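You operate a simulated robot arm through the tools that you are given. There is no shell and no other tool. Be economical: measure what you need, move in short steps, check, and stop when the job is done.

Carry out the task below with a simulated two-armed robot. There is one attempt and no reset: what you move stays moved.

TASK
Swap the worn head on the teal toothbrush for the orange one, then dock it.
Fine: hold the handle while you pull and push; worn head in the waste cup; the toothbrush ends on the dock.

It is judged by the outcome, as a careful person would: the job done as asked, and still so three seconds after it is handed in. It fails if anything else is knocked over, pushed out of place, dropped, spilled or broken.

THE ROBOT
Two 6-joint arms with two-finger parallel grippers on one trunk, on a base that drives. Base frame: it is fixed to the floor where the robot stands at the start and does not move with it; the origin is under the middle of the robot, x ahead of it, y to its left, z up. Units: mm, rad, N and s.
The left shoulder is at the start at [60, 187, 1122], the right one opposite. With the tool pointing down near the work surface each hand reaches from about 100 to 600 mm from the robot's upright axis, wherever it stands, measured 20 degrees to its own side. Places, roughly: teal stem [500, 0, 900]; dock peg [500, -200, 800]. Payload 1.57 kg a hand.
Tool frame (each hand has its own): the origin (TCP) lies between the finger pads and is the grasp point; the fingertips stand 30 mm ahead of it; z points along the fingers, y is the line along which they close. The gripper opens to 110 mm. The fingers are 24 mm wide and 12 mm thick; the gripper's body (48 by 112 mm) begins 78 mm behind the TCP.
Orientation is that of the tool frame in the base frame, as a unit quaternion [x, y, z, w]. With the fingers straight down and closing along the base's y, the tool's x points along the base's -x, its y along +y and its z along -z.

THE INTERFACE
- The arms move only by the tool drive_tool. It takes "left_moves", "right_moves" or both (then of equal length, played together; a hand with none holds still); each is a list of rows, each an object of numbers (a shift or turn left out is 0, a gripper value left out holds the last): "rx", "ry", "rz": the turn, a rotation vector about the tool's x, y, z in rad; "tx", "ty", "tz": the shift along the tool's x, y, z in mm; "fingers": the finger opening in mm, from 0 to 110. In form: [{"rx": .., "ry": .., "rz": .., "tx": .., "ty": .., "tz": .., "fingers": ..}, ...]. A call has 1 to 10 rows; each row is the pose to reach, as a shift and turn from the pose commanded when the call began, along the tool's axes at that moment. A row lasts 0.2 s, in which the tool goes at most 50 mm and 0.15 rad; a call with a longer step from one row to the next is refused whole, and so is a gripper value outside its range. Where a pose cannot be reached the arm comes as near as it can. A force on the tool above 40 N (or 10 N above the force at the start of the call, whichever is more), or a blocked arm, ends the call early, and 0.2 s more pass. Each finger travels about 153 mm/s and halts on what it meets, pressing with about 26 N; the grip force reading is that of the motor and also rises with nothing between the fingers. The clock runs only during rows and for 0.2 s after the last one: add rows that repeat a pose to give the fingers time. The reply holds the time, the measured pose of the TCP, the force on the tool along the base axes, the opening and the grip force, in the units named above and with some noise.
- Cameras (640 x 400 px; columns grow to the right, rows downward): "scene" is now at [14.5, -7.7, 1661.4]; the picture's right is [-0.09, -1.00, 0.00], its down [-0.78, 0.07, -0.62] and it looks along [0.62, -0.06, -0.79] (base axes); focal length 261 px, centre (320, 200). "left" rides on the left gripper at [70, -16, -141] in its tool frame; the picture's right is [0.23, 0.97, 0.00], its down [-0.85, 0.20, -0.48] and it looks along [-0.47, 0.11, 0.88] (tool axes); focal length 222 px, centre (320, 200). "right" rides on the right gripper at [70, 16, -141] in its tool frame; the picture's right is [-0.23, 0.97, 0.00], its down [-0.86, -0.20, -0.48] and it looks along [-0.47, -0.11, 0.88] (tool axes); focal length 222 px, centre (320, 200). There is no depth. A picture from a camera that has moved, and an enlarged one, comes with that camera's place and axes in the base frame and with its lens.
- snapshot(camera): a new picture of that camera. No time passes.
- lift_body(by): slides the trunk up (or, below 0, down) by that many mm; the arms and the scene camera ride with it, the base frame stays. It gives what a move gives, with no picture.
- steer(legs): drives the robot by 1 to 6 legs, each [ahead, left, turn to the left] in mm, mm and rad, along the robot's own axes; the way and the turn of a leg run together, so that a leg with both is an arc; at most 1500 mm and 3.142 rad a leg. The arms and the cameras ride along, it lands a little off, and it stops where it bumps. It gives what a move gives.
- head_to(pan, tilt): turns the head with the scene camera to pan (to the left, within 1.501 rad either way) and tilt (down, from -0.506 to 1.204), counted from straight ahead of the robot. It gives what a move gives.
- close_up(camera, box): a new picture of the part [left, top, right, bottom] of that camera's present view, enlarged. No time passes.
- close_job(): hands the job in; it is judged then, once.

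Work in short steps. Places have to be worked out from the pictures, the camera data and where the tool is seen: move nearer, look again, correct. Check each grasp and each placing, and mend what went wrong. You have 120 turns and 92 pictures in all, those below and enlarged ones among them. Open the grippers and draw the arms clear of the work before you hand the job in, unless the task says otherwise; then end with one line.

The tools are called after ">>>" as name(argument=value, ...) on one line, values as JSON. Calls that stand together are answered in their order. drive_tool: Moves the arms, as the interface text tells. Its arguments: {"type":"object","properties":{"left_moves":{"type":"array"},"right_moves":{"type":"array"}},"required":[]} The other tools are called the same way: lift_body (by) slides the trunk up or down; steer (legs) drives the base; head_to (pan, tilt) turns the head that bears the scene camera; snapshot (camera) takes a picture; close_up (camera, box) takes an enlarged picture of a part of a camera's view; close_job () hands the job in.

At the start:

```text
t: 0.0
left_eef_pos: [409.4, 231.7, 1154.7]
left_tool_rot: [0.0, 1.0, 0.0, -0.001]
left_wrist_force: [-0.1, 0.2, -0.1]
left_finger_gap: 110.2
left_gripper_force: 0.0
right_eef_pos: [444.5, -147.0, 1187.7]
right_tool_rot: [0.0, 1.0, 0.001, 0.0]
right_wrist_force: [-0.7, 0.1, -0.3]
right_finger_gap: 110.1
right_gripper_force: 0.0
trunk travel left (down, up): [-750.0, 240.0]
robot x, y, heading: [-0.9, -1.1, 0.004]
head pan, tilt: [-0.093, 0.904]
```

scene: 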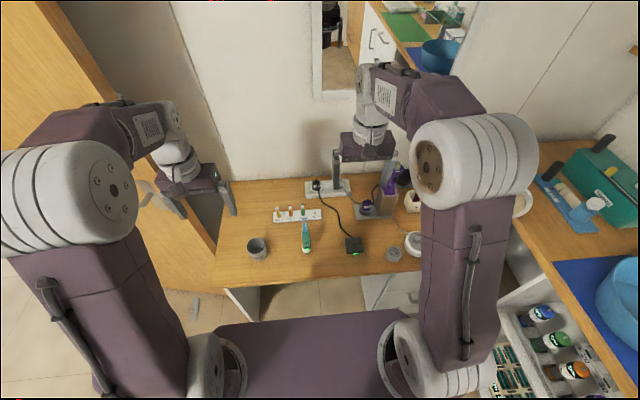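
right: 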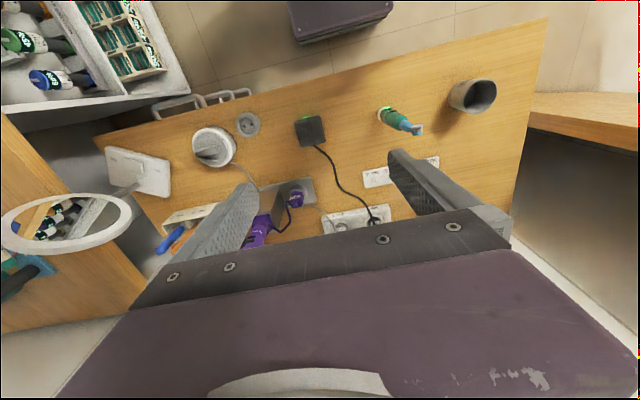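
left: 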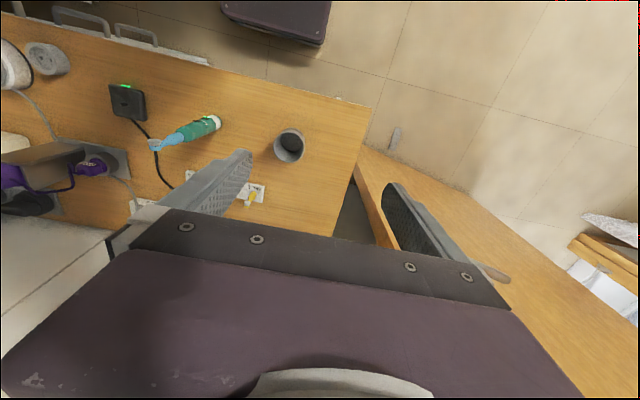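

I'll enlarge the scene view around the work area to identify the items.

>>> close_up(camera="scene", box=[230, 170, 430, 295])

>>> close_up(camera="left", box=[80, 60, 340, 222])

>>> close_up(camera="right", box=[180, 60, 520, 272])

```text
3.20 times, centred on (330, 232) of scene
camera zoom: at [14.5, -7.7, 1661.4], right [-0.09, -1.0, 0.0], down [-0.78, 0.07, -0.62], along [0.62, -0.06, -0.79], focal length 835 px, centre (288, 96)
```

zoom: 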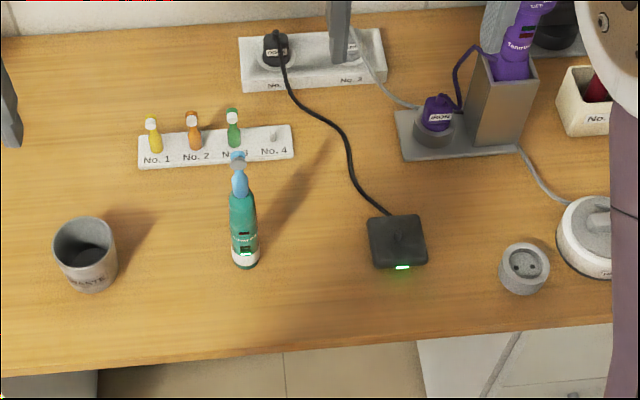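

```text
2.46 times, centred on (210, 141) of left
camera zoom: at [340.6, 214.4, 1296.1], right [-0.23, 0.97, 0.0], down [0.85, 0.2, 0.48], along [0.47, 0.11, -0.88], focal length 547 px, centre (591, 345)
```

zoom: 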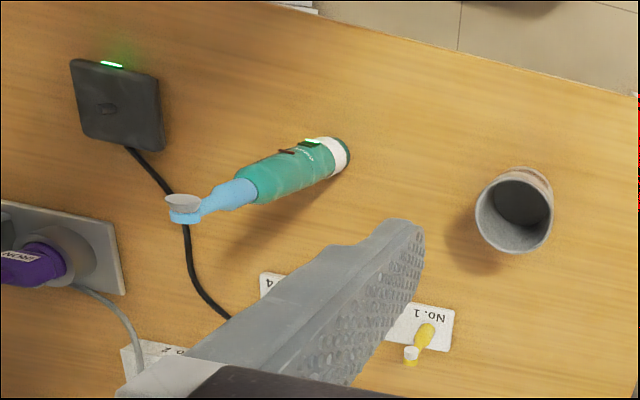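

```text
1.88 times, centred on (350, 166) of right
camera zoom: at [373.4, -131.4, 1327.2], right [0.23, 0.97, 0.0], down [0.86, -0.2, 0.48], along [0.47, -0.11, -0.88], focal length 418 px, centre (264, 264)
```

zoom: 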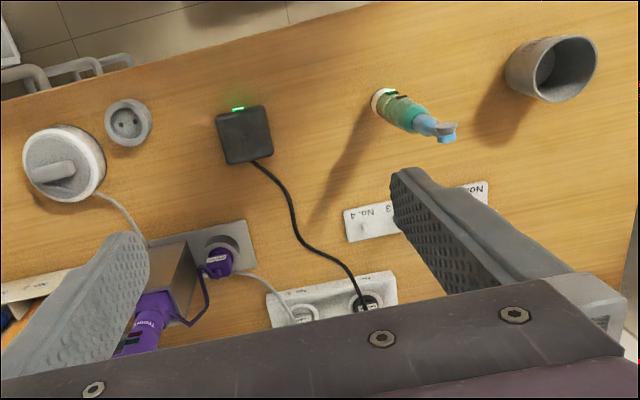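

The brush stands upright near (486, 1): handle top at about z 905, blue head from there to about 985. The rack with the orange head No. 2 is near (641, 54), the cup near (478, 173) and the dock peg near (474, -181). I'll tilt the right hand 45° forward and lower it on the right side of the brush.

>>> drive_tool(right_moves=[{"ry": -0.131, "tx": 7, "ty": 0, "tz": 31}, {"ry": -0.262, "tx": 15, "ty": 0, "tz": 62}, {"ry": -0.393, "tx": 22, "ty": 0, "tz": 94}, {"ry": -0.524, "tx": 30, "ty": 0, "tz": 125}, {"ry": -0.654, "tx": 37, "ty": 0, "tz": 157}, {"ry": -0.785, "tx": 44, "ty": 0, "tz": 188, "fingers": 70}])

```text
t: 1.4
left_eef_pos: [409.4, 230.5, 1154.5]
left_tool_rot: [-0.001, 1.0, 0.001, 0.0]
left_wrist_force: [0.4, -0.2, 0.5]
left_finger_gap: 110.0
left_gripper_force: 0.1
right_eef_pos: [418.8, -156.4, 1074.4]
right_tool_rot: [0.006, 0.971, -0.02, 0.236]
right_wrist_force: [0.8, -0.1, 0.3]
right_finger_gap: 70.1
right_gripper_force: 0.0
right hand out of reach, approached as far as the arm can: row 4, 5, 6
trunk travel left (down, up): [-750.0, 240.0]
robot x, y, heading: [0.9, 0.6, 0.003]
head pan, tilt: [-0.093, 0.904]
```

The arm folds too tightly when it comes straight from behind. I'll turn the right hand to point leftward (yaw of about 75°), which keeps it more extended.

>>> drive_tool(right_moves=[{"rx": -0.067, "rz": -0.129}, {"rx": -0.134, "rz": -0.259}, {"rx": -0.2, "rz": -0.388}, {"rx": -0.267, "rz": -0.517}, {"rx": -0.334, "rz": -0.647}, {"rx": -0.4, "rz": -0.776}, {"rx": -0.467, "rz": -0.905}, {"rx": -0.534, "rz": -1.035}, {"rx": -0.601, "rz": -1.164}])

```text
t: 3.4
left_eef_pos: [410.1, 230.6, 1154.6]
left_tool_rot: [0.0, 1.0, 0.0, 0.0]
left_wrist_force: [-0.1, 0.0, -0.1]
left_finger_gap: 110.0
left_gripper_force: 0.0
right_eef_pos: [415.9, -156.9, 1071.3]
right_tool_rot: [-0.588, 0.778, 0.128, 0.179]
right_wrist_force: [0.2, -0.5, 0.1]
right_finger_gap: 70.1
right_gripper_force: 0.1
right hand out of reach, approached as far as the arm can: row 2, 3
trunk travel left (down, up): [-750.0, 240.0]
robot x, y, heading: [-3.1, -4.9, 0.002]
head pan, tilt: [-0.093, 0.904]
```

The hand now points left with a 25° tilt. I'll add 20° more tilt and go to a pre-grasp point about 110 mm short of the handle.

>>> drive_tool(right_moves=[{"ry": -0.07, "tx": -3, "ty": -5, "tz": 36}, {"ry": -0.14, "tx": -6, "ty": -9, "tz": 73}, {"ry": -0.21, "tx": -9, "ty": -14, "tz": 109}, {"ry": -0.28, "tx": -12, "ty": -18, "tz": 146}, {"ry": -0.345, "tx": -15.4, "ty": -22.8, "tz": 182.4}])

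>>> snapshot(camera="right")

>>> close_up(camera="scene", box=[230, 170, 430, 295])

```text
t: 4.6
left_eef_pos: [411.4, 230.7, 1154.2]
left_tool_rot: [0.0, 1.0, 0.0, 0.0]
left_wrist_force: [-0.2, 0.8, -0.8]
left_finger_gap: 109.8
left_gripper_force: 0.0
right_eef_pos: [465.3, -74.2, 910.5]
right_tool_rot: [-0.557, 0.737, 0.227, 0.309]
right_wrist_force: [0.1, -0.1, 0.0]
right_finger_gap: 70.0
right_gripper_force: 0.1
trunk travel left (down, up): [-750.0, 240.0]
robot x, y, heading: [-3.3, -1.3, -0.0]
head pan, tilt: [-0.093, 0.904]
```

```text
85 pictures are left
camera right: at [406.2, -212.6, 960.2], right [-0.89, 0.42, 0.15], down [0.25, 0.2, 0.95], along [0.37, 0.88, -0.29], focal length 222 px, centre (320, 200)
```

right: 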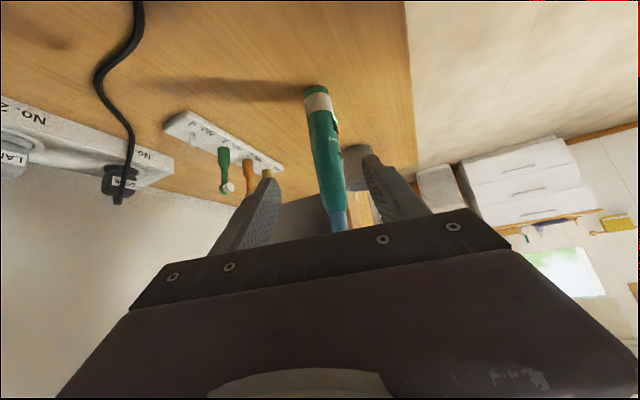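

```text
3.20 times, centred on (330, 232) of scene
camera zoom: at [16.1, -7.8, 1661.4], right [-0.09, -1.0, 0.0], down [-0.78, 0.07, -0.62], along [0.61, -0.06, -0.79], focal length 835 px, centre (288, 96)
```

zoom: 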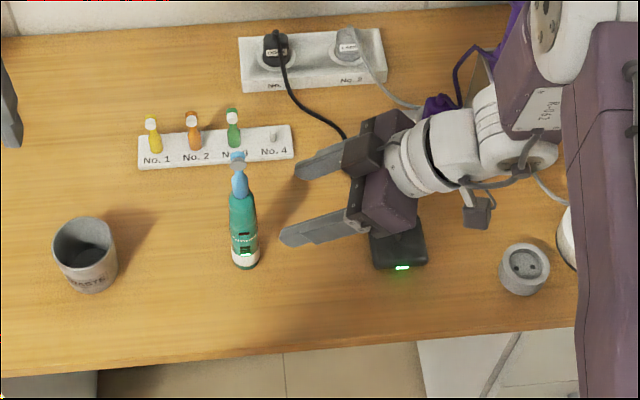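

The fingers straddle the handle line. I judge the handle axis to be at about (482, 0), so I'll advance 109 mm to bring the TCP to z≈832 without closing yet.

>>> drive_tool(right_moves=[{"tx": 0.5, "ty": 1.5, "tz": 28}, {"tx": 1, "ty": 3, "tz": 56}, {"tx": 1.5, "ty": 4, "tz": 84}, {"tx": 1.9, "ty": 5.3, "tz": 109.3}])

>>> snapshot(camera="right")

>>> close_up(camera="scene", box=[230, 170, 430, 295])

```text
t: 5.6
left_eef_pos: [409.8, 231.5, 1154.9]
left_tool_rot: [0.0, 1.0, 0.0, 0.0]
left_wrist_force: [0.1, -0.1, 0.7]
left_finger_gap: 110.2
left_gripper_force: 0.0
right_eef_pos: [479.6, -1.4, 836.0]
right_tool_rot: [-0.556, 0.737, 0.226, 0.31]
right_wrist_force: [0.5, 0.1, 0.6]
right_finger_gap: 70.3
right_gripper_force: 0.1
trunk travel left (down, up): [-750.0, 240.0]
robot x, y, heading: [-0.5, 1.6, -0.002]
head pan, tilt: [-0.093, 0.904]
```

```text
83 pictures are left
camera right: at [421.4, -140.3, 884.9], right [-0.89, 0.42, 0.15], down [0.25, 0.2, 0.95], along [0.37, 0.88, -0.29], focal length 222 px, centre (320, 200)
```

right: 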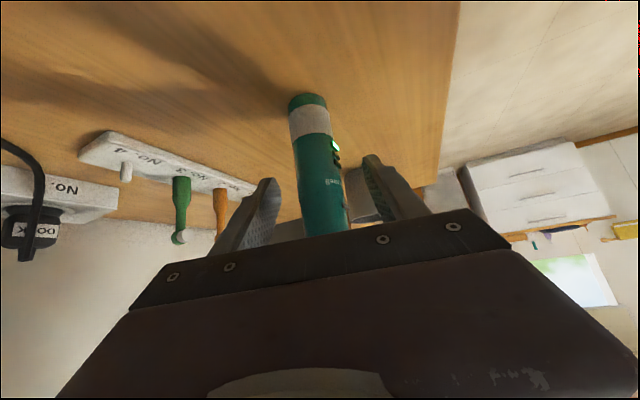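

```text
3.20 times, centred on (330, 232) of scene
camera zoom: at [15.4, -7.0, 1661.4], right [-0.09, -1.0, 0.0], down [-0.78, 0.07, -0.62], along [0.62, -0.06, -0.79], focal length 835 px, centre (288, 96)
```

zoom: 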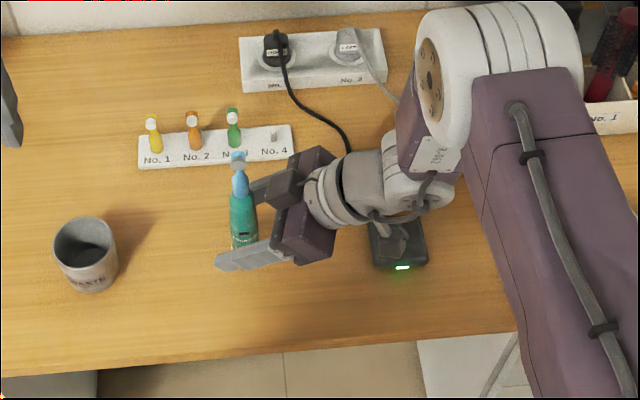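

The handle sits centred between the pads. I'll close gently.

>>> drive_tool(right_moves=[{"fingers": 48}, {"fingers": 40}, {"fingers": 34}, {"fingers": 28}, {"fingers": 20}, {"fingers": 20}])

>>> snapshot(camera="right")

>>> snapshot(camera="left")

```text
t: 7.0
left_eef_pos: [409.5, 231.7, 1156.2]
left_tool_rot: [0.0, 1.0, 0.0, 0.0]
left_wrist_force: [0.5, 0.0, 0.0]
left_finger_gap: 110.1
left_gripper_force: 0.0
right_eef_pos: [480.6, -1.4, 835.2]
right_tool_rot: [-0.556, 0.737, 0.226, 0.31]
right_wrist_force: [-0.4, -0.3, 1.2]
right_finger_gap: 31.5
right_gripper_force: 26.1
trunk travel left (down, up): [-750.0, 240.0]
robot x, y, heading: [-0.5, -3.7, 0.002]
head pan, tilt: [-0.093, 0.904]
```

```text
81 pictures are left
camera right: at [420.7, -140.8, 885.3], right [-0.89, 0.42, 0.15], down [0.25, 0.2, 0.95], along [0.37, 0.88, -0.29], focal length 222 px, centre (320, 200)
```

right: 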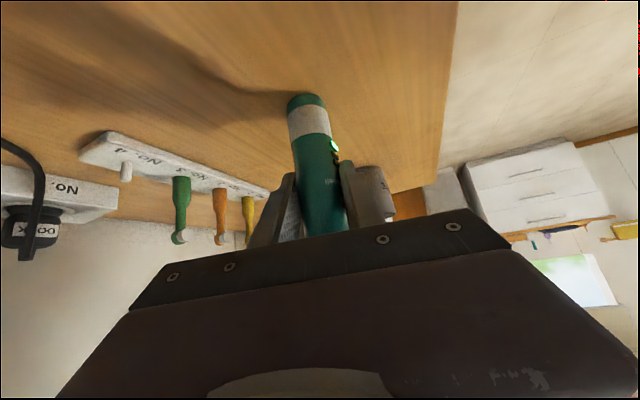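

```text
80 pictures are left
camera left: at [340.5, 214.4, 1296.2], right [-0.23, 0.97, 0.0], down [0.85, 0.2, 0.48], along [0.47, 0.11, -0.88], focal length 222 px, centre (320, 200)
```

left: 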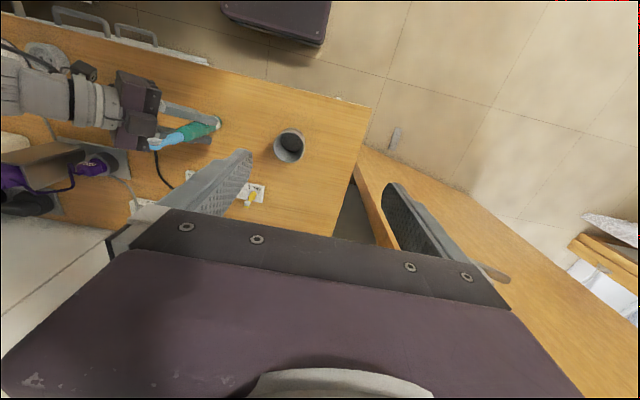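

The handle is firmly gripped (31.5 mm across). Now the left hand goes above the worn head, staying 45 mm clear of it for a check.

>>> drive_tool(left_moves=[{"tx": -12, "ty": -38, "tz": 15, "fingers": 60}, {"tx": -24, "ty": -77, "tz": 30}, {"tx": -36, "ty": -115, "tz": 45}, {"tx": -48, "ty": -154, "tz": 60}, {"tx": -60, "ty": -192, "tz": 75}, {"tx": -72.5, "ty": -231, "tz": 95}])

>>> snapshot(camera="left")

>>> close_up(camera="scene", box=[230, 120, 430, 245])

```text
t: 8.4
left_eef_pos: [484.7, -5.1, 1061.6]
left_tool_rot: [-0.001, 1.0, 0.001, -0.001]
left_wrist_force: [0.6, -0.4, 0.4]
left_finger_gap: 59.8
left_gripper_force: 0.1
right_eef_pos: [481.5, -1.3, 836.0]
right_tool_rot: [-0.556, 0.737, 0.226, 0.309]
right_wrist_force: [0.5, -0.2, 2.8]
right_finger_gap: 31.5
right_gripper_force: 25.6
trunk travel left (down, up): [-750.0, 240.0]
robot x, y, heading: [1.8, -0.2, 0.002]
head pan, tilt: [-0.093, 0.904]
```

```text
79 pictures are left
camera left: at [414.3, -20.9, 1201.6], right [-0.23, 0.97, 0.0], down [0.85, 0.2, 0.48], along [0.47, 0.11, -0.88], focal length 222 px, centre (320, 200)
```

left: 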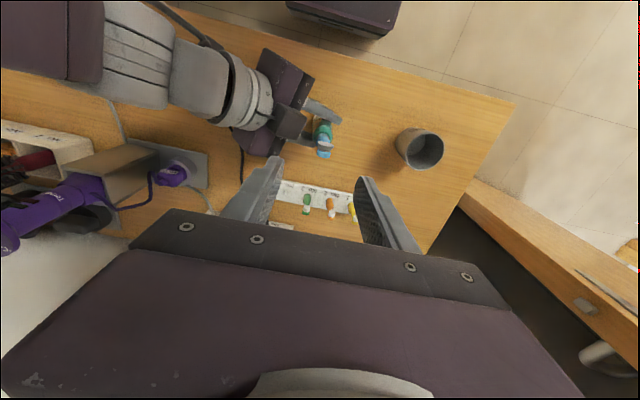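

```text
3.20 times, centred on (330, 182) of scene
camera zoom: at [15.1, -9.5, 1661.4], right [-0.09, -1.0, 0.0], down [-0.78, 0.07, -0.62], along [0.62, -0.06, -0.79], focal length 835 px, centre (288, 256)
```

zoom: 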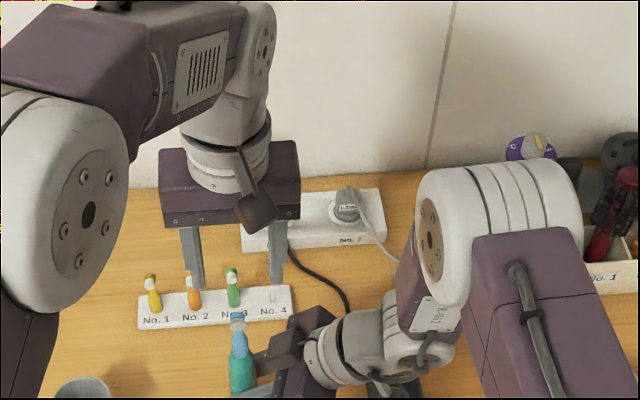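

Alignment looks good; I'll enlarge the head in the left view and the rack.

>>> close_up(camera="left", box=[240, 90, 400, 230])

>>> close_up(camera="scene", box=[260, 195, 340, 255])

```text
2.86 times, centred on (320, 160) of left
camera zoom: at [414.3, -20.9, 1201.6], right [-0.23, 0.97, 0.0], down [0.85, 0.2, 0.48], along [0.47, 0.11, -0.88], focal length 635 px, centre (320, 314)
```

zoom: 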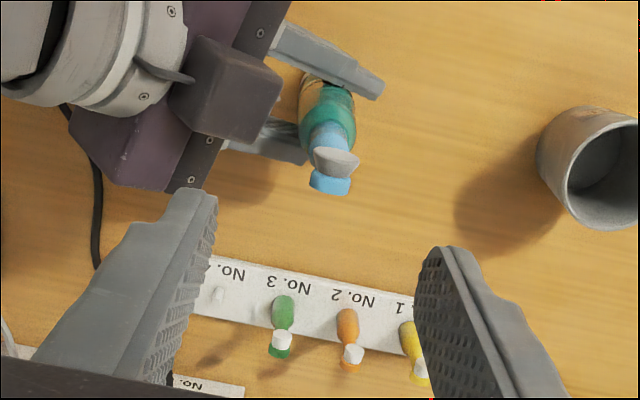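

```text
6.67 times, centred on (300, 225) of scene
camera zoom: at [15.1, -9.5, 1661.4], right [-0.09, -1.0, 0.0], down [-0.78, 0.07, -0.62], along [0.62, -0.06, -0.79], focal length 1740 px, centre (453, 33)
```

zoom: 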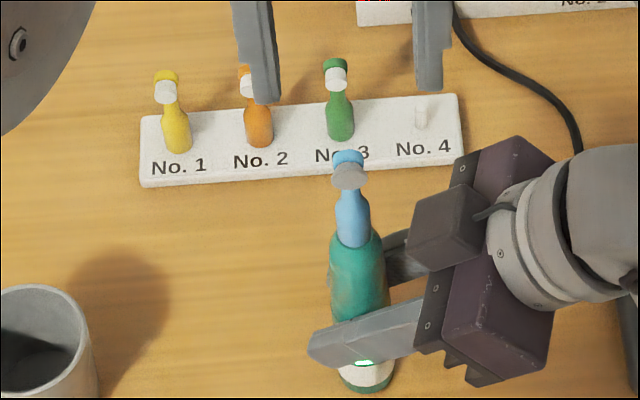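

The head spans about z 912–980, with its base about 18 mm wide, and its axis is near (479, -2). I'll narrow the left fingers to 40 mm and descend to TCP z≈950, so the tips sit just above the handle top.

>>> drive_tool(left_moves=[{"tx": 4.7, "ty": 3, "tz": 0, "fingers": 42}, {"tx": 4.7, "ty": 3, "tz": 30}, {"tx": 4.7, "ty": 3, "tz": 60}, {"tx": 4.7, "ty": 3, "tz": 90}, {"tx": 4.7, "ty": 3, "tz": 111}])

>>> close_up(camera="scene", box=[260, 195, 340, 255])

>>> close_up(camera="left", box=[220, 90, 420, 230])

```text
t: 9.6
left_eef_pos: [479.7, 1.7, 957.3]
left_tool_rot: [0.0, 1.0, -0.001, 0.002]
left_wrist_force: [1.6, 3.7, 1.0]
left_finger_gap: 38.9
left_gripper_force: 0.1
right_eef_pos: [480.0, -3.0, 835.5]
right_tool_rot: [-0.556, 0.739, 0.225, 0.309]
right_wrist_force: [-2.5, -2.8, 5.9]
right_finger_gap: 30.9
right_gripper_force: 26.0
trunk travel left (down, up): [-750.0, 240.0]
robot x, y, heading: [-0.7, -1.5, 0.002]
head pan, tilt: [-0.093, 0.904]
stopped in row 5 (left hand): the force on the tool passed its limit (the readings are from after the stop); the commanded pose is now the measured one
```

```text
6.67 times, centred on (300, 225) of scene
camera zoom: at [13.4, -7.7, 1661.4], right [-0.09, -1.0, 0.0], down [-0.78, 0.07, -0.62], along [0.62, -0.06, -0.79], focal length 1740 px, centre (453, 33)
```

zoom: 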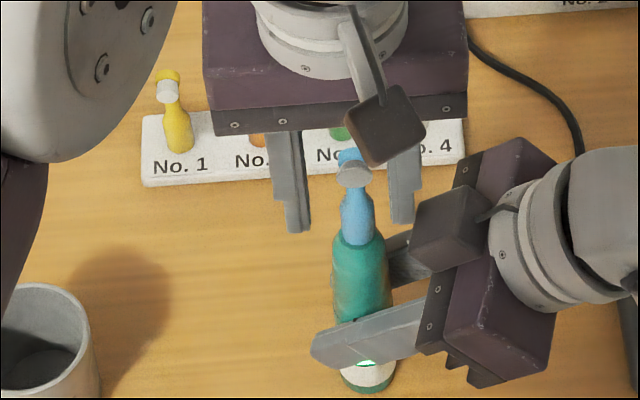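

```text
2.86 times, centred on (320, 160) of left
camera zoom: at [409.5, -15.1, 1097.7], right [-0.23, 0.97, 0.0], down [0.85, 0.2, 0.48], along [0.47, 0.11, -0.88], focal length 635 px, centre (320, 314)
```

zoom: 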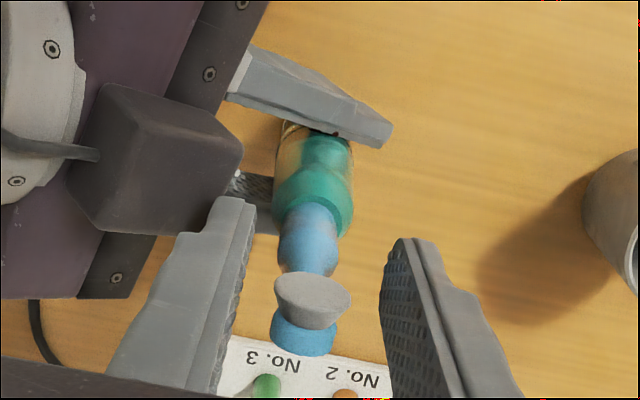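

The outer side of the left finger touched the right gripper's block at y≈-30, since it bulges higher than I modelled. I'll raise the left hand a little, narrow it to 31 mm, centre it at y≈0 and descend again.

>>> drive_tool(left_moves=[{"tz": -12}, {"ty": -1, "tz": -12, "fingers": 31}, {"ty": -1, "tz": -12}, {"ty": -1, "tz": 0}, {"ty": -1, "tz": 9}])

>>> close_up(camera="left", box=[220, 90, 420, 230])

>>> close_up(camera="scene", box=[260, 195, 340, 255])

```text
t: 10.8
left_eef_pos: [478.8, 1.5, 948.4]
left_tool_rot: [0.001, 1.0, -0.001, 0.003]
left_wrist_force: [0.6, 1.6, 1.6]
left_finger_gap: 30.5
left_gripper_force: 0.0
right_eef_pos: [479.8, -1.9, 834.7]
right_tool_rot: [-0.555, 0.739, 0.225, 0.308]
right_wrist_force: [0.3, 0.6, 5.3]
right_finger_gap: 31.1
right_gripper_force: 25.9
trunk travel left (down, up): [-750.0, 240.0]
robot x, y, heading: [2.7, -0.6, -0.002]
head pan, tilt: [-0.093, 0.904]
```

```text
2.86 times, centred on (320, 160) of left
camera zoom: at [409.1, -16.1, 1089.5], right [-0.23, 0.97, 0.0], down [0.85, 0.2, 0.48], along [0.47, 0.11, -0.88], focal length 635 px, centre (320, 314)
```

zoom: 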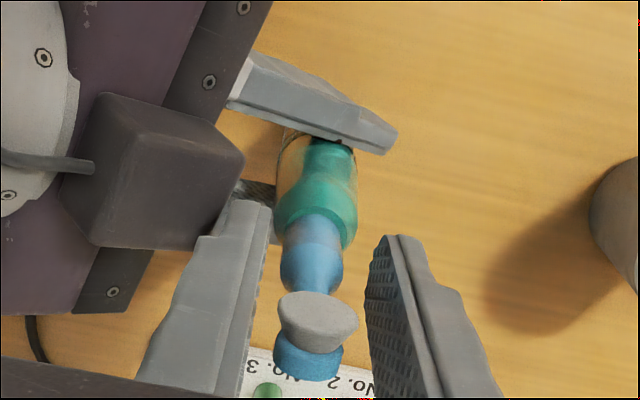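

```text
6.67 times, centred on (300, 225) of scene
camera zoom: at [13.3, -7.6, 1661.4], right [-0.09, -1.0, 0.0], down [-0.78, 0.07, -0.62], along [0.62, -0.06, -0.79], focal length 1740 px, centre (453, 33)
```

zoom: 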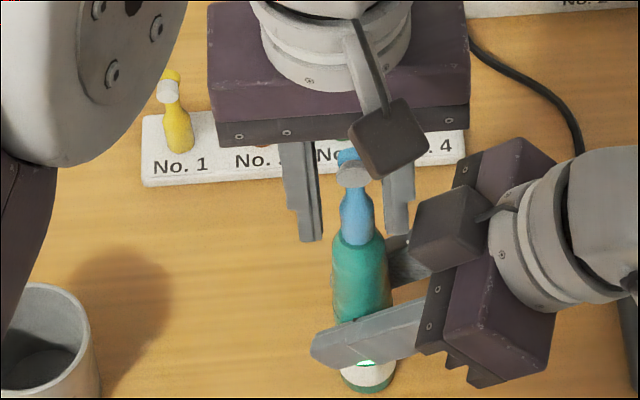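

No contact, and the head is between the pads at tip height of about 918. I'll close the left fingers on the worn head.

>>> drive_tool(left_moves=[{"fingers": 24}, {"fingers": 18}, {"fingers": 12}, {"fingers": 6}, {"fingers": 6}])

>>> close_up(camera="left", box=[220, 90, 420, 230])

```text
t: 12.0
left_eef_pos: [478.8, 1.1, 948.3]
left_tool_rot: [-0.001, 1.0, -0.001, 0.003]
left_wrist_force: [-1.1, 0.0, 0.3]
left_finger_gap: 15.8
left_gripper_force: 25.9
right_eef_pos: [479.3, -2.7, 834.3]
right_tool_rot: [-0.555, 0.739, 0.225, 0.309]
right_wrist_force: [1.6, 2.3, 6.9]
right_finger_gap: 31.3
right_gripper_force: 26.4
trunk travel left (down, up): [-750.0, 240.0]
robot x, y, heading: [-2.7, 0.2, -0.0]
head pan, tilt: [-0.093, 0.904]
```

```text
2.86 times, centred on (320, 160) of left
camera zoom: at [409.1, -16.1, 1089.4], right [-0.23, 0.97, 0.0], down [0.85, 0.2, 0.48], along [0.47, 0.11, -0.88], focal length 635 px, centre (320, 314)
```

zoom: 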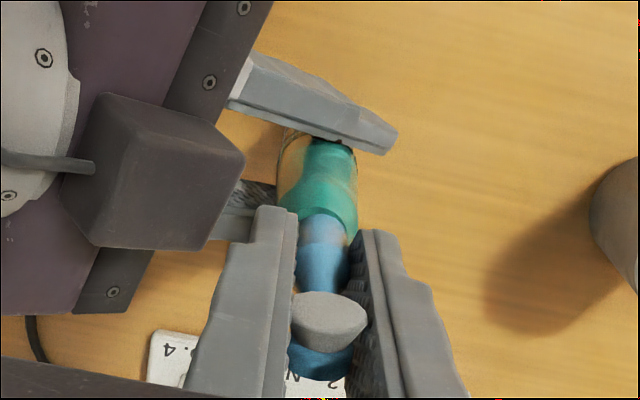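

The head is gripped (15.8 mm). I'll pull straight up in small steps while the right hand holds the handle.

>>> drive_tool(left_moves=[{"tz": -3}, {"tz": -6}, {"tz": -10}, {"tz": -15}, {"tz": -22}, {"tz": -30}, {"tz": -40}, {"tz": -55}, {"tz": -70}])

>>> close_up(camera="scene", box=[260, 175, 340, 255])

```text
t: 14.0
left_eef_pos: [478.8, 0.3, 1018.0]
left_tool_rot: [0.0, 1.0, -0.001, 0.001]
left_wrist_force: [0.1, 0.0, -0.4]
left_finger_gap: 15.6
left_gripper_force: 25.8
right_eef_pos: [479.7, -2.5, 834.2]
right_tool_rot: [-0.555, 0.739, 0.225, 0.308]
right_wrist_force: [0.6, 1.4, 8.1]
right_finger_gap: 31.1
right_gripper_force: 25.4
trunk travel left (down, up): [-750.0, 240.0]
robot x, y, heading: [2.1, 1.5, -0.001]
head pan, tilt: [-0.093, 0.904]
```

```text
5.00 times, centred on (300, 215) of scene
camera zoom: at [13.5, -7.5, 1661.4], right [-0.09, -1.0, 0.0], down [-0.78, 0.07, -0.62], along [0.62, -0.06, -0.79], focal length 1305 px, centre (420, 125)
```

zoom: 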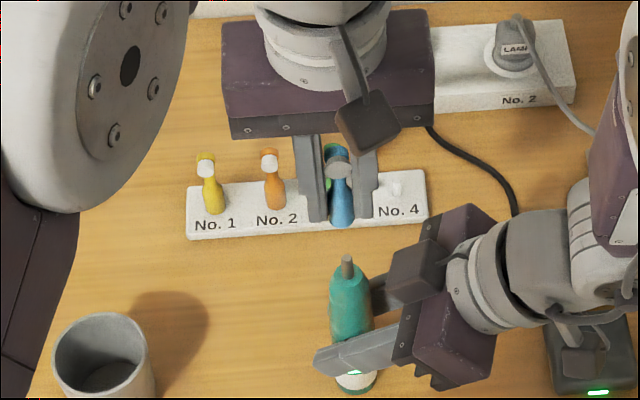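

The worn head is off and the stem is exposed. I judge the cup axis to be about (490, 177), so I'll carry the head over it at the same height.

>>> drive_tool(left_moves=[{"tx": -3, "ty": 40}, {"tx": -6, "ty": 80}, {"tx": -9, "ty": 120}, {"tx": -11, "ty": 160}, {"tx": -11, "ty": 176.5}, {"tx": -11, "ty": 176.5, "tz": 40}, {"tx": -11, "ty": 176.5, "tz": 80}])

>>> snapshot(camera="left")

>>> close_up(camera="scene", box=[210, 175, 340, 275])

```text
t: 15.6
left_eef_pos: [489.3, 175.4, 938.2]
left_tool_rot: [0.0, 1.0, -0.001, 0.002]
left_wrist_force: [1.7, 0.0, -0.6]
left_finger_gap: 16.2
left_gripper_force: 25.6
right_eef_pos: [479.9, -2.7, 834.2]
right_tool_rot: [-0.555, 0.739, 0.225, 0.308]
right_wrist_force: [-1.6, -1.0, 6.0]
right_finger_gap: 31.2
right_gripper_force: 26.1
trunk travel left (down, up): [-750.0, 240.0]
robot x, y, heading: [3.5, -1.2, -0.004]
head pan, tilt: [-0.093, 0.904]
```

```text
69 pictures are left
camera left: at [419.5, 159.1, 1078.6], right [-0.23, 0.97, 0.0], down [0.85, 0.2, 0.48], along [0.47, 0.11, -0.88], focal length 222 px, centre (320, 200)
```

left: 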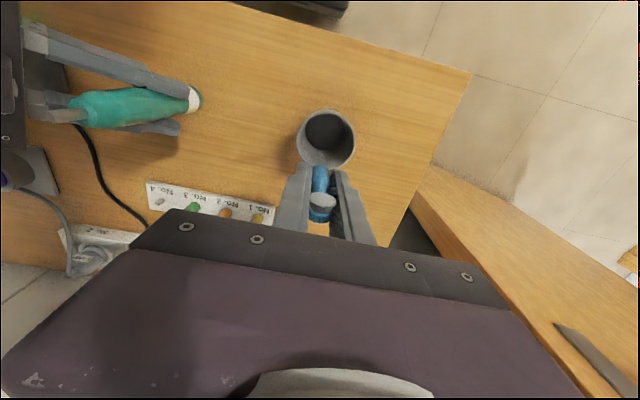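

```text
4.00 times, centred on (275, 225) of scene
camera zoom: at [13.7, -7.9, 1661.4], right [-0.09, -1.0, 0.0], down [-0.78, 0.07, -0.62], along [0.62, -0.06, -0.79], focal length 1044 px, centre (500, 100)
```

zoom: 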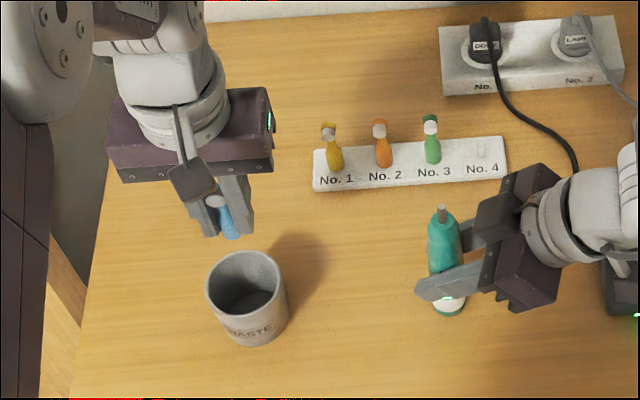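

The cup rim is about z 811 and its axis about (485, 178). I'll shift slightly and lower most of the way, then check.

>>> drive_tool(left_moves=[{"tx": 4, "ty": 2, "tz": 30}, {"tx": 4, "ty": 2, "tz": 60}, {"tx": 4, "ty": 2, "tz": 80}])

>>> close_up(camera="left", box=[220, 80, 420, 220])

>>> close_up(camera="scene", box=[220, 205, 310, 275])

```text
t: 16.4
left_eef_pos: [486.4, 177.0, 856.1]
left_tool_rot: [0.0, 1.0, -0.001, 0.003]
left_wrist_force: [-0.1, 0.2, -0.5]
left_finger_gap: 16.2
left_gripper_force: 25.7
right_eef_pos: [478.9, -2.3, 834.9]
right_tool_rot: [-0.555, 0.739, 0.225, 0.309]
right_wrist_force: [-1.7, -1.1, 4.6]
right_finger_gap: 31.1
right_gripper_force: 26.3
trunk travel left (down, up): [-750.0, 240.0]
robot x, y, heading: [-6.7, -3.0, 0.0]
head pan, tilt: [-0.093, 0.904]
```

```text
2.86 times, centred on (320, 150) of left
camera zoom: at [416.6, 160.6, 996.6], right [-0.23, 0.97, 0.0], down [0.85, 0.2, 0.48], along [0.47, 0.11, -0.88], focal length 635 px, centre (320, 343)
```

zoom: 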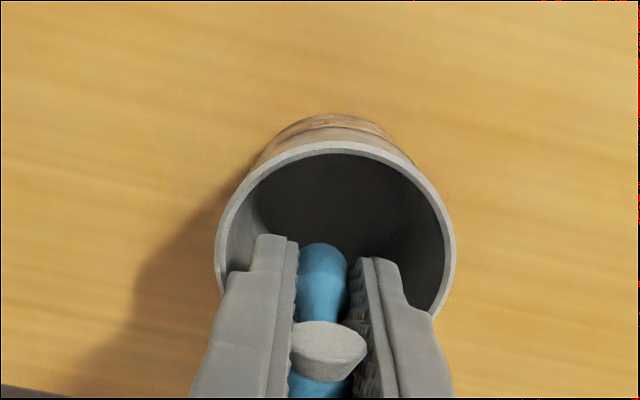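

```text
5.71 times, centred on (265, 240) of scene
camera zoom: at [13.8, -7.8, 1661.4], right [-0.09, -1.0, 0.0], down [-0.78, 0.07, -0.62], along [0.62, -0.06, -0.79], focal length 1492 px, centre (634, -29)
```

zoom: 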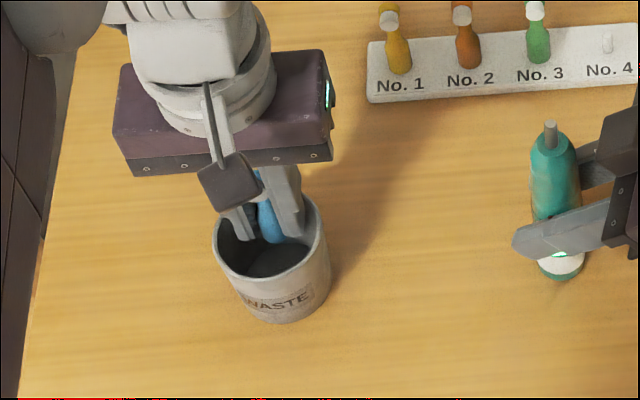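

The tips are about at rim level. The rim centre is near (480, 179), so I'll shift by -5/+2 and go 15 mm deeper.

>>> drive_tool(left_moves=[{"tx": 5.5, "ty": 2.5}, {"tx": 5.5, "ty": 2.5, "tz": 8}, {"tx": 5.5, "ty": 2.5, "tz": 16}])

>>> close_up(camera="left", box=[220, 80, 420, 220])

```text
t: 17.2
left_eef_pos: [480.6, 180.3, 842.3]
left_tool_rot: [0.0, 1.0, -0.001, 0.003]
left_wrist_force: [-0.8, -0.5, -0.1]
left_finger_gap: 16.0
left_gripper_force: 26.4
right_eef_pos: [480.0, -2.6, 834.0]
right_tool_rot: [-0.555, 0.739, 0.225, 0.308]
right_wrist_force: [-1.7, 0.3, 3.8]
right_finger_gap: 31.1
right_gripper_force: 25.7
trunk travel left (down, up): [-750.0, 240.0]
robot x, y, heading: [-2.2, -1.6, 0.005]
head pan, tilt: [-0.093, 0.904]
```

```text
2.86 times, centred on (320, 150) of left
camera zoom: at [411.1, 164.1, 982.2], right [-0.23, 0.97, 0.0], down [0.85, 0.2, 0.48], along [0.47, 0.11, -0.88], focal length 635 px, centre (320, 343)
```

zoom: 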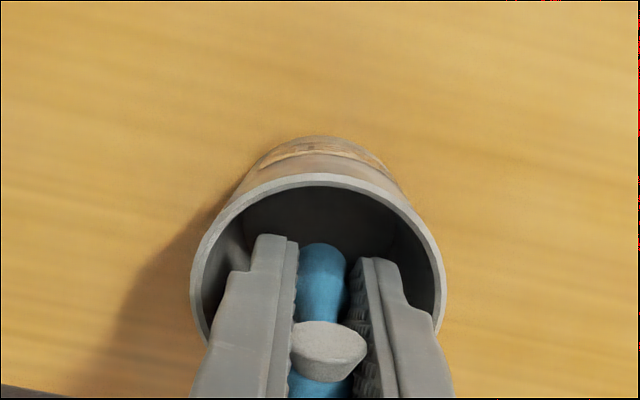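

Centred inside the rim. I'll release with a small opening.

>>> drive_tool(left_moves=[{"fingers": 20}, {"fingers": 25}, {"fingers": 25}, {"fingers": 25}])

>>> close_up(camera="left", box=[220, 80, 420, 220])

```text
t: 18.2
left_eef_pos: [481.0, 180.7, 843.5]
left_tool_rot: [0.0, 1.0, -0.001, 0.003]
left_wrist_force: [-0.2, 0.4, -1.2]
left_finger_gap: 25.0
left_gripper_force: 0.0
right_eef_pos: [478.8, -2.6, 835.0]
right_tool_rot: [-0.555, 0.739, 0.225, 0.309]
right_wrist_force: [-0.9, 0.0, 1.7]
right_finger_gap: 31.0
right_gripper_force: 26.1
trunk travel left (down, up): [-750.0, 240.0]
robot x, y, heading: [-2.4, 1.6, -0.001]
head pan, tilt: [-0.093, 0.904]
```

```text
2.86 times, centred on (320, 150) of left
camera zoom: at [411.2, 164.1, 982.3], right [-0.23, 0.97, 0.0], down [0.85, 0.2, 0.48], along [0.47, 0.11, -0.88], focal length 635 px, centre (320, 343)
```

zoom: 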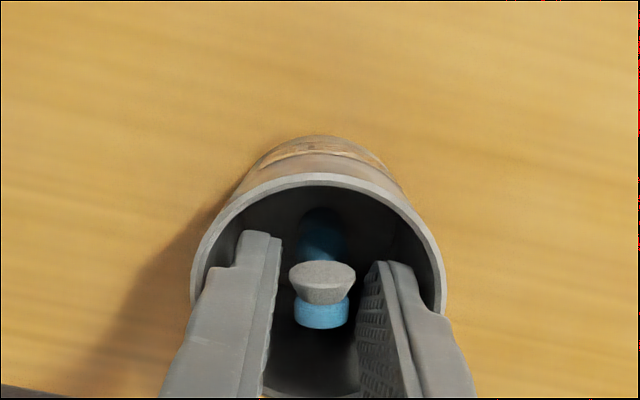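

The worn head is in the cup. I'll raise the left hand straight up, then bring it tilted 30° forward toward the rack.

>>> drive_tool(left_moves=[{"tz": -30}, {"tz": -70}, {"tz": -110}, {"tz": -150}, {"tx": -15, "ty": -30, "tz": -150, "ry": -0.13, "fingers": 40}, {"tx": -30, "ty": -60, "tz": -150, "ry": -0.26}, {"tx": -50, "ty": -90, "tz": -145, "ry": -0.39}, {"tx": -75, "ty": -115, "tz": -130, "ry": -0.524}, {"tx": -100, "ty": -126, "tz": -100, "ry": -0.524}])

>>> snapshot(camera="left")

>>> close_up(camera="scene", box=[230, 175, 350, 260])

```text
t: 20.2
left_eef_pos: [582.9, 53.9, 939.4]
left_tool_rot: [-0.001, 0.965, -0.002, 0.261]
left_wrist_force: [0.4, -0.4, 0.1]
left_finger_gap: 40.3
left_gripper_force: 0.1
right_eef_pos: [480.9, -2.5, 834.9]
right_tool_rot: [-0.555, 0.739, 0.226, 0.308]
right_wrist_force: [0.1, 1.1, 1.7]
right_finger_gap: 31.0
right_gripper_force: 26.0
trunk travel left (down, up): [-750.0, 240.0]
robot x, y, heading: [0.3, -0.9, 0.001]
head pan, tilt: [-0.093, 0.904]
```

```text
63 pictures are left
camera left: at [452.7, 38.3, 1026.0], right [-0.2, 0.97, -0.12], down [0.5, 0.2, 0.84], along [0.84, 0.11, -0.52], focal length 222 px, centre (320, 200)
```

left: 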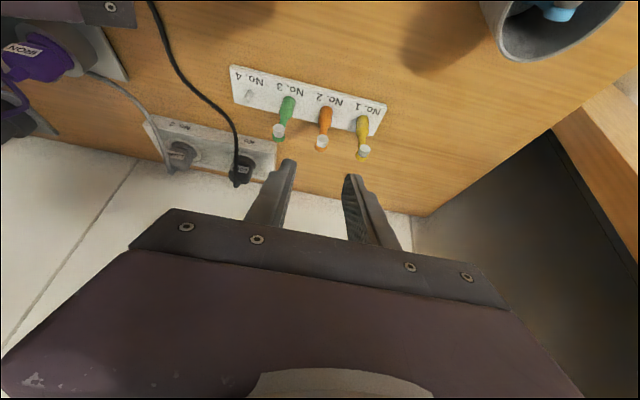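

```text
4.71 times, centred on (290, 218) of scene
camera zoom: at [15.3, -7.9, 1661.5], right [-0.09, -1.0, 0.0], down [-0.78, 0.07, -0.62], along [0.62, -0.06, -0.79], focal length 1228 px, centre (461, 118)
```

zoom: 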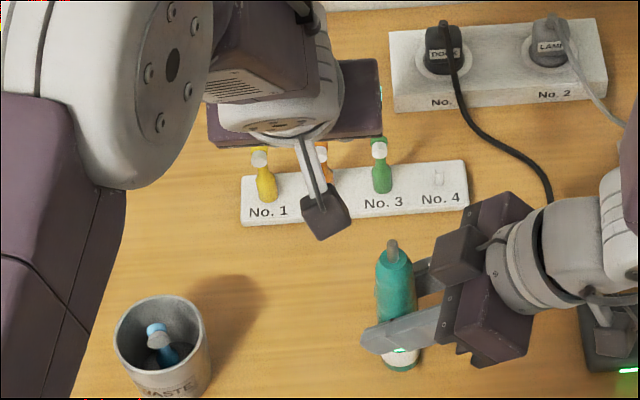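

The worn head rests inside the cup. Now I'll enlarge the orange head in the left view.

>>> close_up(camera="left", box=[240, 60, 400, 172])

```text
3.57 times, centred on (320, 116) of left
camera zoom: at [452.7, 38.3, 1026.0], right [-0.2, 0.97, -0.12], down [0.5, 0.2, 0.84], along [0.84, 0.11, -0.52], focal length 793 px, centre (320, 500)
```

zoom: 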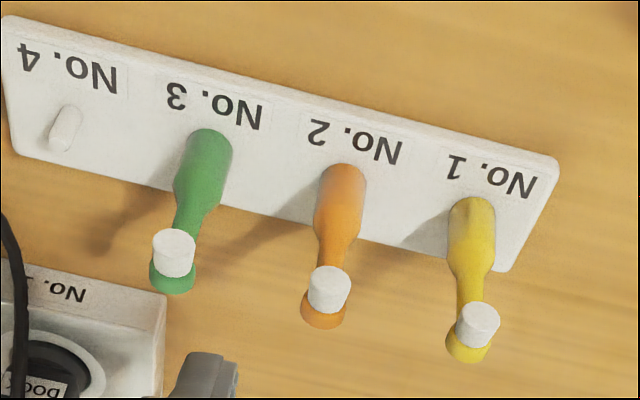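

The orange head stands at about (638, 55), from z 777 to 847. I'll move to the pre-grasp line, then advance halfway and check.

>>> drive_tool(left_moves=[{"tx": 8, "ty": 1, "tz": 34}, {"tx": 15.8, "ty": 1, "tz": 67}, {"tx": 15.8, "ty": 1, "tz": 100}])

>>> close_up(camera="left", box=[220, 60, 420, 200])

```text
t: 21.0
left_eef_pos: [618.9, 54.7, 847.3]
left_tool_rot: [0.0, 0.965, -0.001, 0.261]
left_wrist_force: [0.7, 0.4, -0.2]
left_finger_gap: 40.0
left_gripper_force: 0.1
right_eef_pos: [480.1, -1.8, 834.3]
right_tool_rot: [-0.556, 0.738, 0.225, 0.308]
right_wrist_force: [-0.2, 1.0, 1.7]
right_finger_gap: 31.0
right_gripper_force: 26.4
trunk travel left (down, up): [-750.0, 240.0]
robot x, y, heading: [-3.5, -2.9, -0.003]
head pan, tilt: [-0.093, 0.904]
```

```text
2.86 times, centred on (320, 130) of left
camera zoom: at [487.6, 38.5, 933.7], right [-0.2, 0.97, -0.12], down [0.5, 0.2, 0.84], along [0.84, 0.11, -0.52], focal length 635 px, centre (320, 400)
```

zoom: 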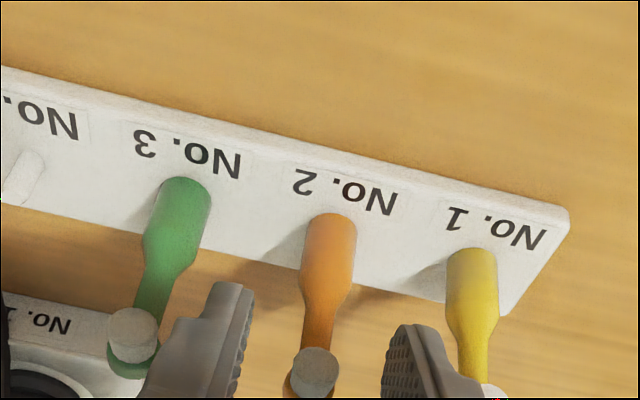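

The fingers straddle the orange head with little room to yellow, so I'll narrow to 33 mm and advance the last 38 mm.

>>> drive_tool(left_moves=[{"fingers": 33}, {"tx": 0.5, "tz": 13}, {"tx": 1, "tz": 26}, {"tx": 1.5, "tz": 38}])

>>> close_up(camera="left", box=[220, 60, 420, 200])

>>> close_up(camera="scene", box=[260, 175, 340, 235])

```text
t: 22.0
left_eef_pos: [637.5, 58.1, 813.4]
left_tool_rot: [-0.001, 0.966, 0.0, 0.26]
left_wrist_force: [0.4, -0.2, 0.1]
left_finger_gap: 33.0
left_gripper_force: 0.1
right_eef_pos: [478.6, -2.7, 834.2]
right_tool_rot: [-0.555, 0.739, 0.226, 0.308]
right_wrist_force: [0.6, -0.6, 1.5]
right_finger_gap: 30.8
right_gripper_force: 26.0
trunk travel left (down, up): [-750.0, 240.0]
robot x, y, heading: [1.8, 0.0, -0.005]
head pan, tilt: [-0.093, 0.904]
```

```text
2.86 times, centred on (320, 130) of left
camera zoom: at [505.2, 40.5, 899.8], right [-0.2, 0.97, -0.12], down [0.5, 0.2, 0.84], along [0.84, 0.11, -0.52], focal length 635 px, centre (320, 400)
```

zoom: 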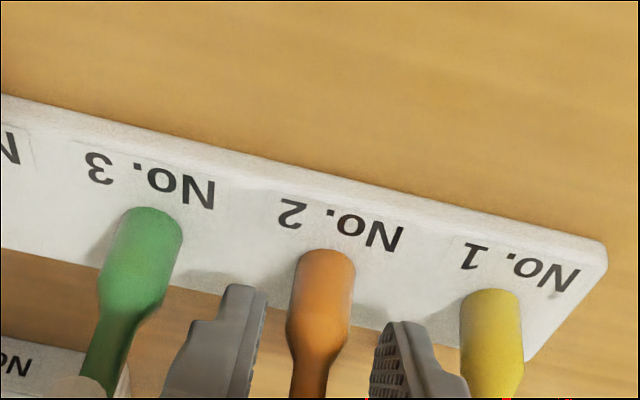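

```text
6.67 times, centred on (300, 205) of scene
camera zoom: at [14.5, -7.8, 1661.4], right [-0.09, -1.0, 0.0], down [-0.78, 0.07, -0.62], along [0.62, -0.06, -0.79], focal length 1740 px, centre (453, 167)
```

zoom: 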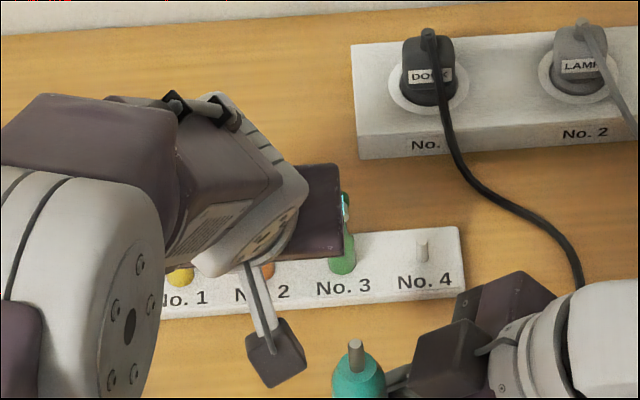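

The fingers bracket the orange head symmetrically. I'll close on it.

>>> drive_tool(left_moves=[{"fingers": 26}, {"fingers": 20}, {"fingers": 14}, {"fingers": 8}, {"fingers": 6}])

>>> close_up(camera="left", box=[220, 60, 420, 200])

```text
t: 23.2
left_eef_pos: [635.4, 57.6, 814.8]
left_tool_rot: [-0.001, 0.965, -0.001, 0.262]
left_wrist_force: [0.5, -0.5, -0.2]
left_finger_gap: 15.9
left_gripper_force: 25.6
right_eef_pos: [480.4, -2.1, 835.4]
right_tool_rot: [-0.555, 0.739, 0.225, 0.309]
right_wrist_force: [1.1, 0.6, 1.1]
right_finger_gap: 31.1
right_gripper_force: 25.9
trunk travel left (down, up): [-750.0, 240.0]
robot x, y, heading: [2.4, 3.0, 0.002]
head pan, tilt: [-0.093, 0.904]
```

```text
2.86 times, centred on (320, 130) of left
camera zoom: at [505.1, 40.3, 900.0], right [-0.2, 0.97, -0.12], down [0.5, 0.2, 0.84], along [0.84, 0.11, -0.52], focal length 635 px, centre (320, 400)
```

zoom: 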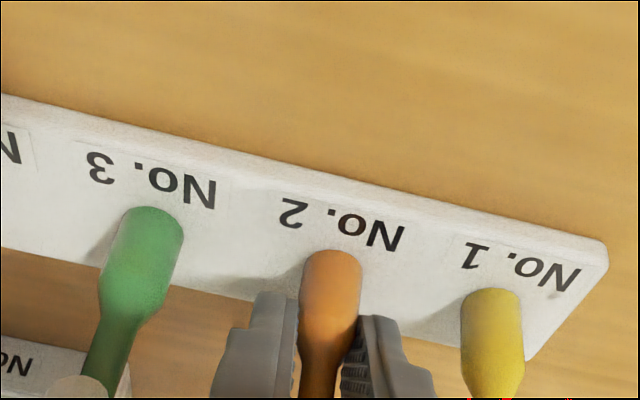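

Gripped at 15.9 mm. I'll lift straight up (base z), slowly at first.

>>> drive_tool(left_moves=[{"tx": -1.5, "tz": -2.6}, {"tx": -3, "tz": -5.2}, {"tx": -5, "tz": -8.6}, {"tx": -10, "tz": -17.2}, {"tx": -20, "tz": -34.5}, {"tx": -35, "tz": -60}, {"tx": -50, "tz": -86}])

>>> close_up(camera="scene", box=[240, 165, 340, 240])

>>> close_up(camera="left", box=[220, 60, 420, 200])

```text
t: 24.8
left_eef_pos: [634.2, 57.9, 914.8]
left_tool_rot: [-0.001, 0.965, 0.0, 0.261]
left_wrist_force: [-0.6, 0.4, 0.0]
left_finger_gap: 16.1
left_gripper_force: 26.2
right_eef_pos: [479.6, -3.0, 833.6]
right_tool_rot: [-0.555, 0.739, 0.224, 0.307]
right_wrist_force: [-0.7, -1.3, 2.1]
right_finger_gap: 31.1
right_gripper_force: 26.0
trunk travel left (down, up): [-750.0, 240.0]
robot x, y, heading: [-2.4, -1.1, -0.002]
head pan, tilt: [-0.093, 0.904]
```

```text
5.33 times, centred on (290, 202) of scene
camera zoom: at [14.0, -7.7, 1661.3], right [-0.09, -1.0, 0.0], down [-0.78, 0.07, -0.62], along [0.62, -0.06, -0.79], focal length 1392 px, centre (480, 187)
```

zoom: 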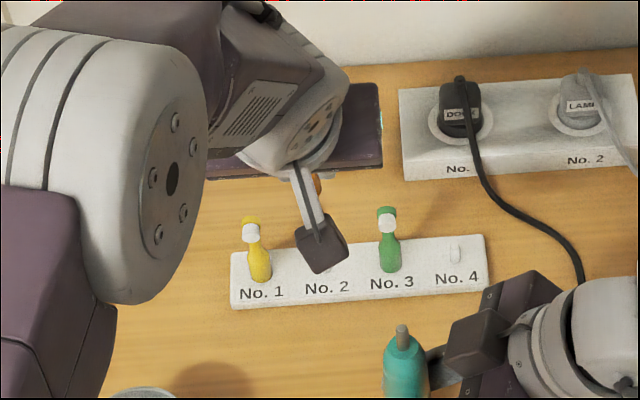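

```text
2.86 times, centred on (320, 130) of left
camera zoom: at [503.5, 41.8, 1001.4], right [-0.2, 0.97, -0.12], down [0.5, 0.2, 0.84], along [0.84, 0.11, -0.52], focal length 635 px, centre (320, 400)
```

zoom: 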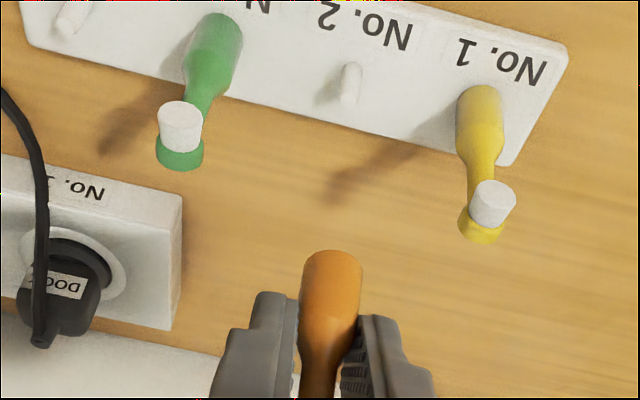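

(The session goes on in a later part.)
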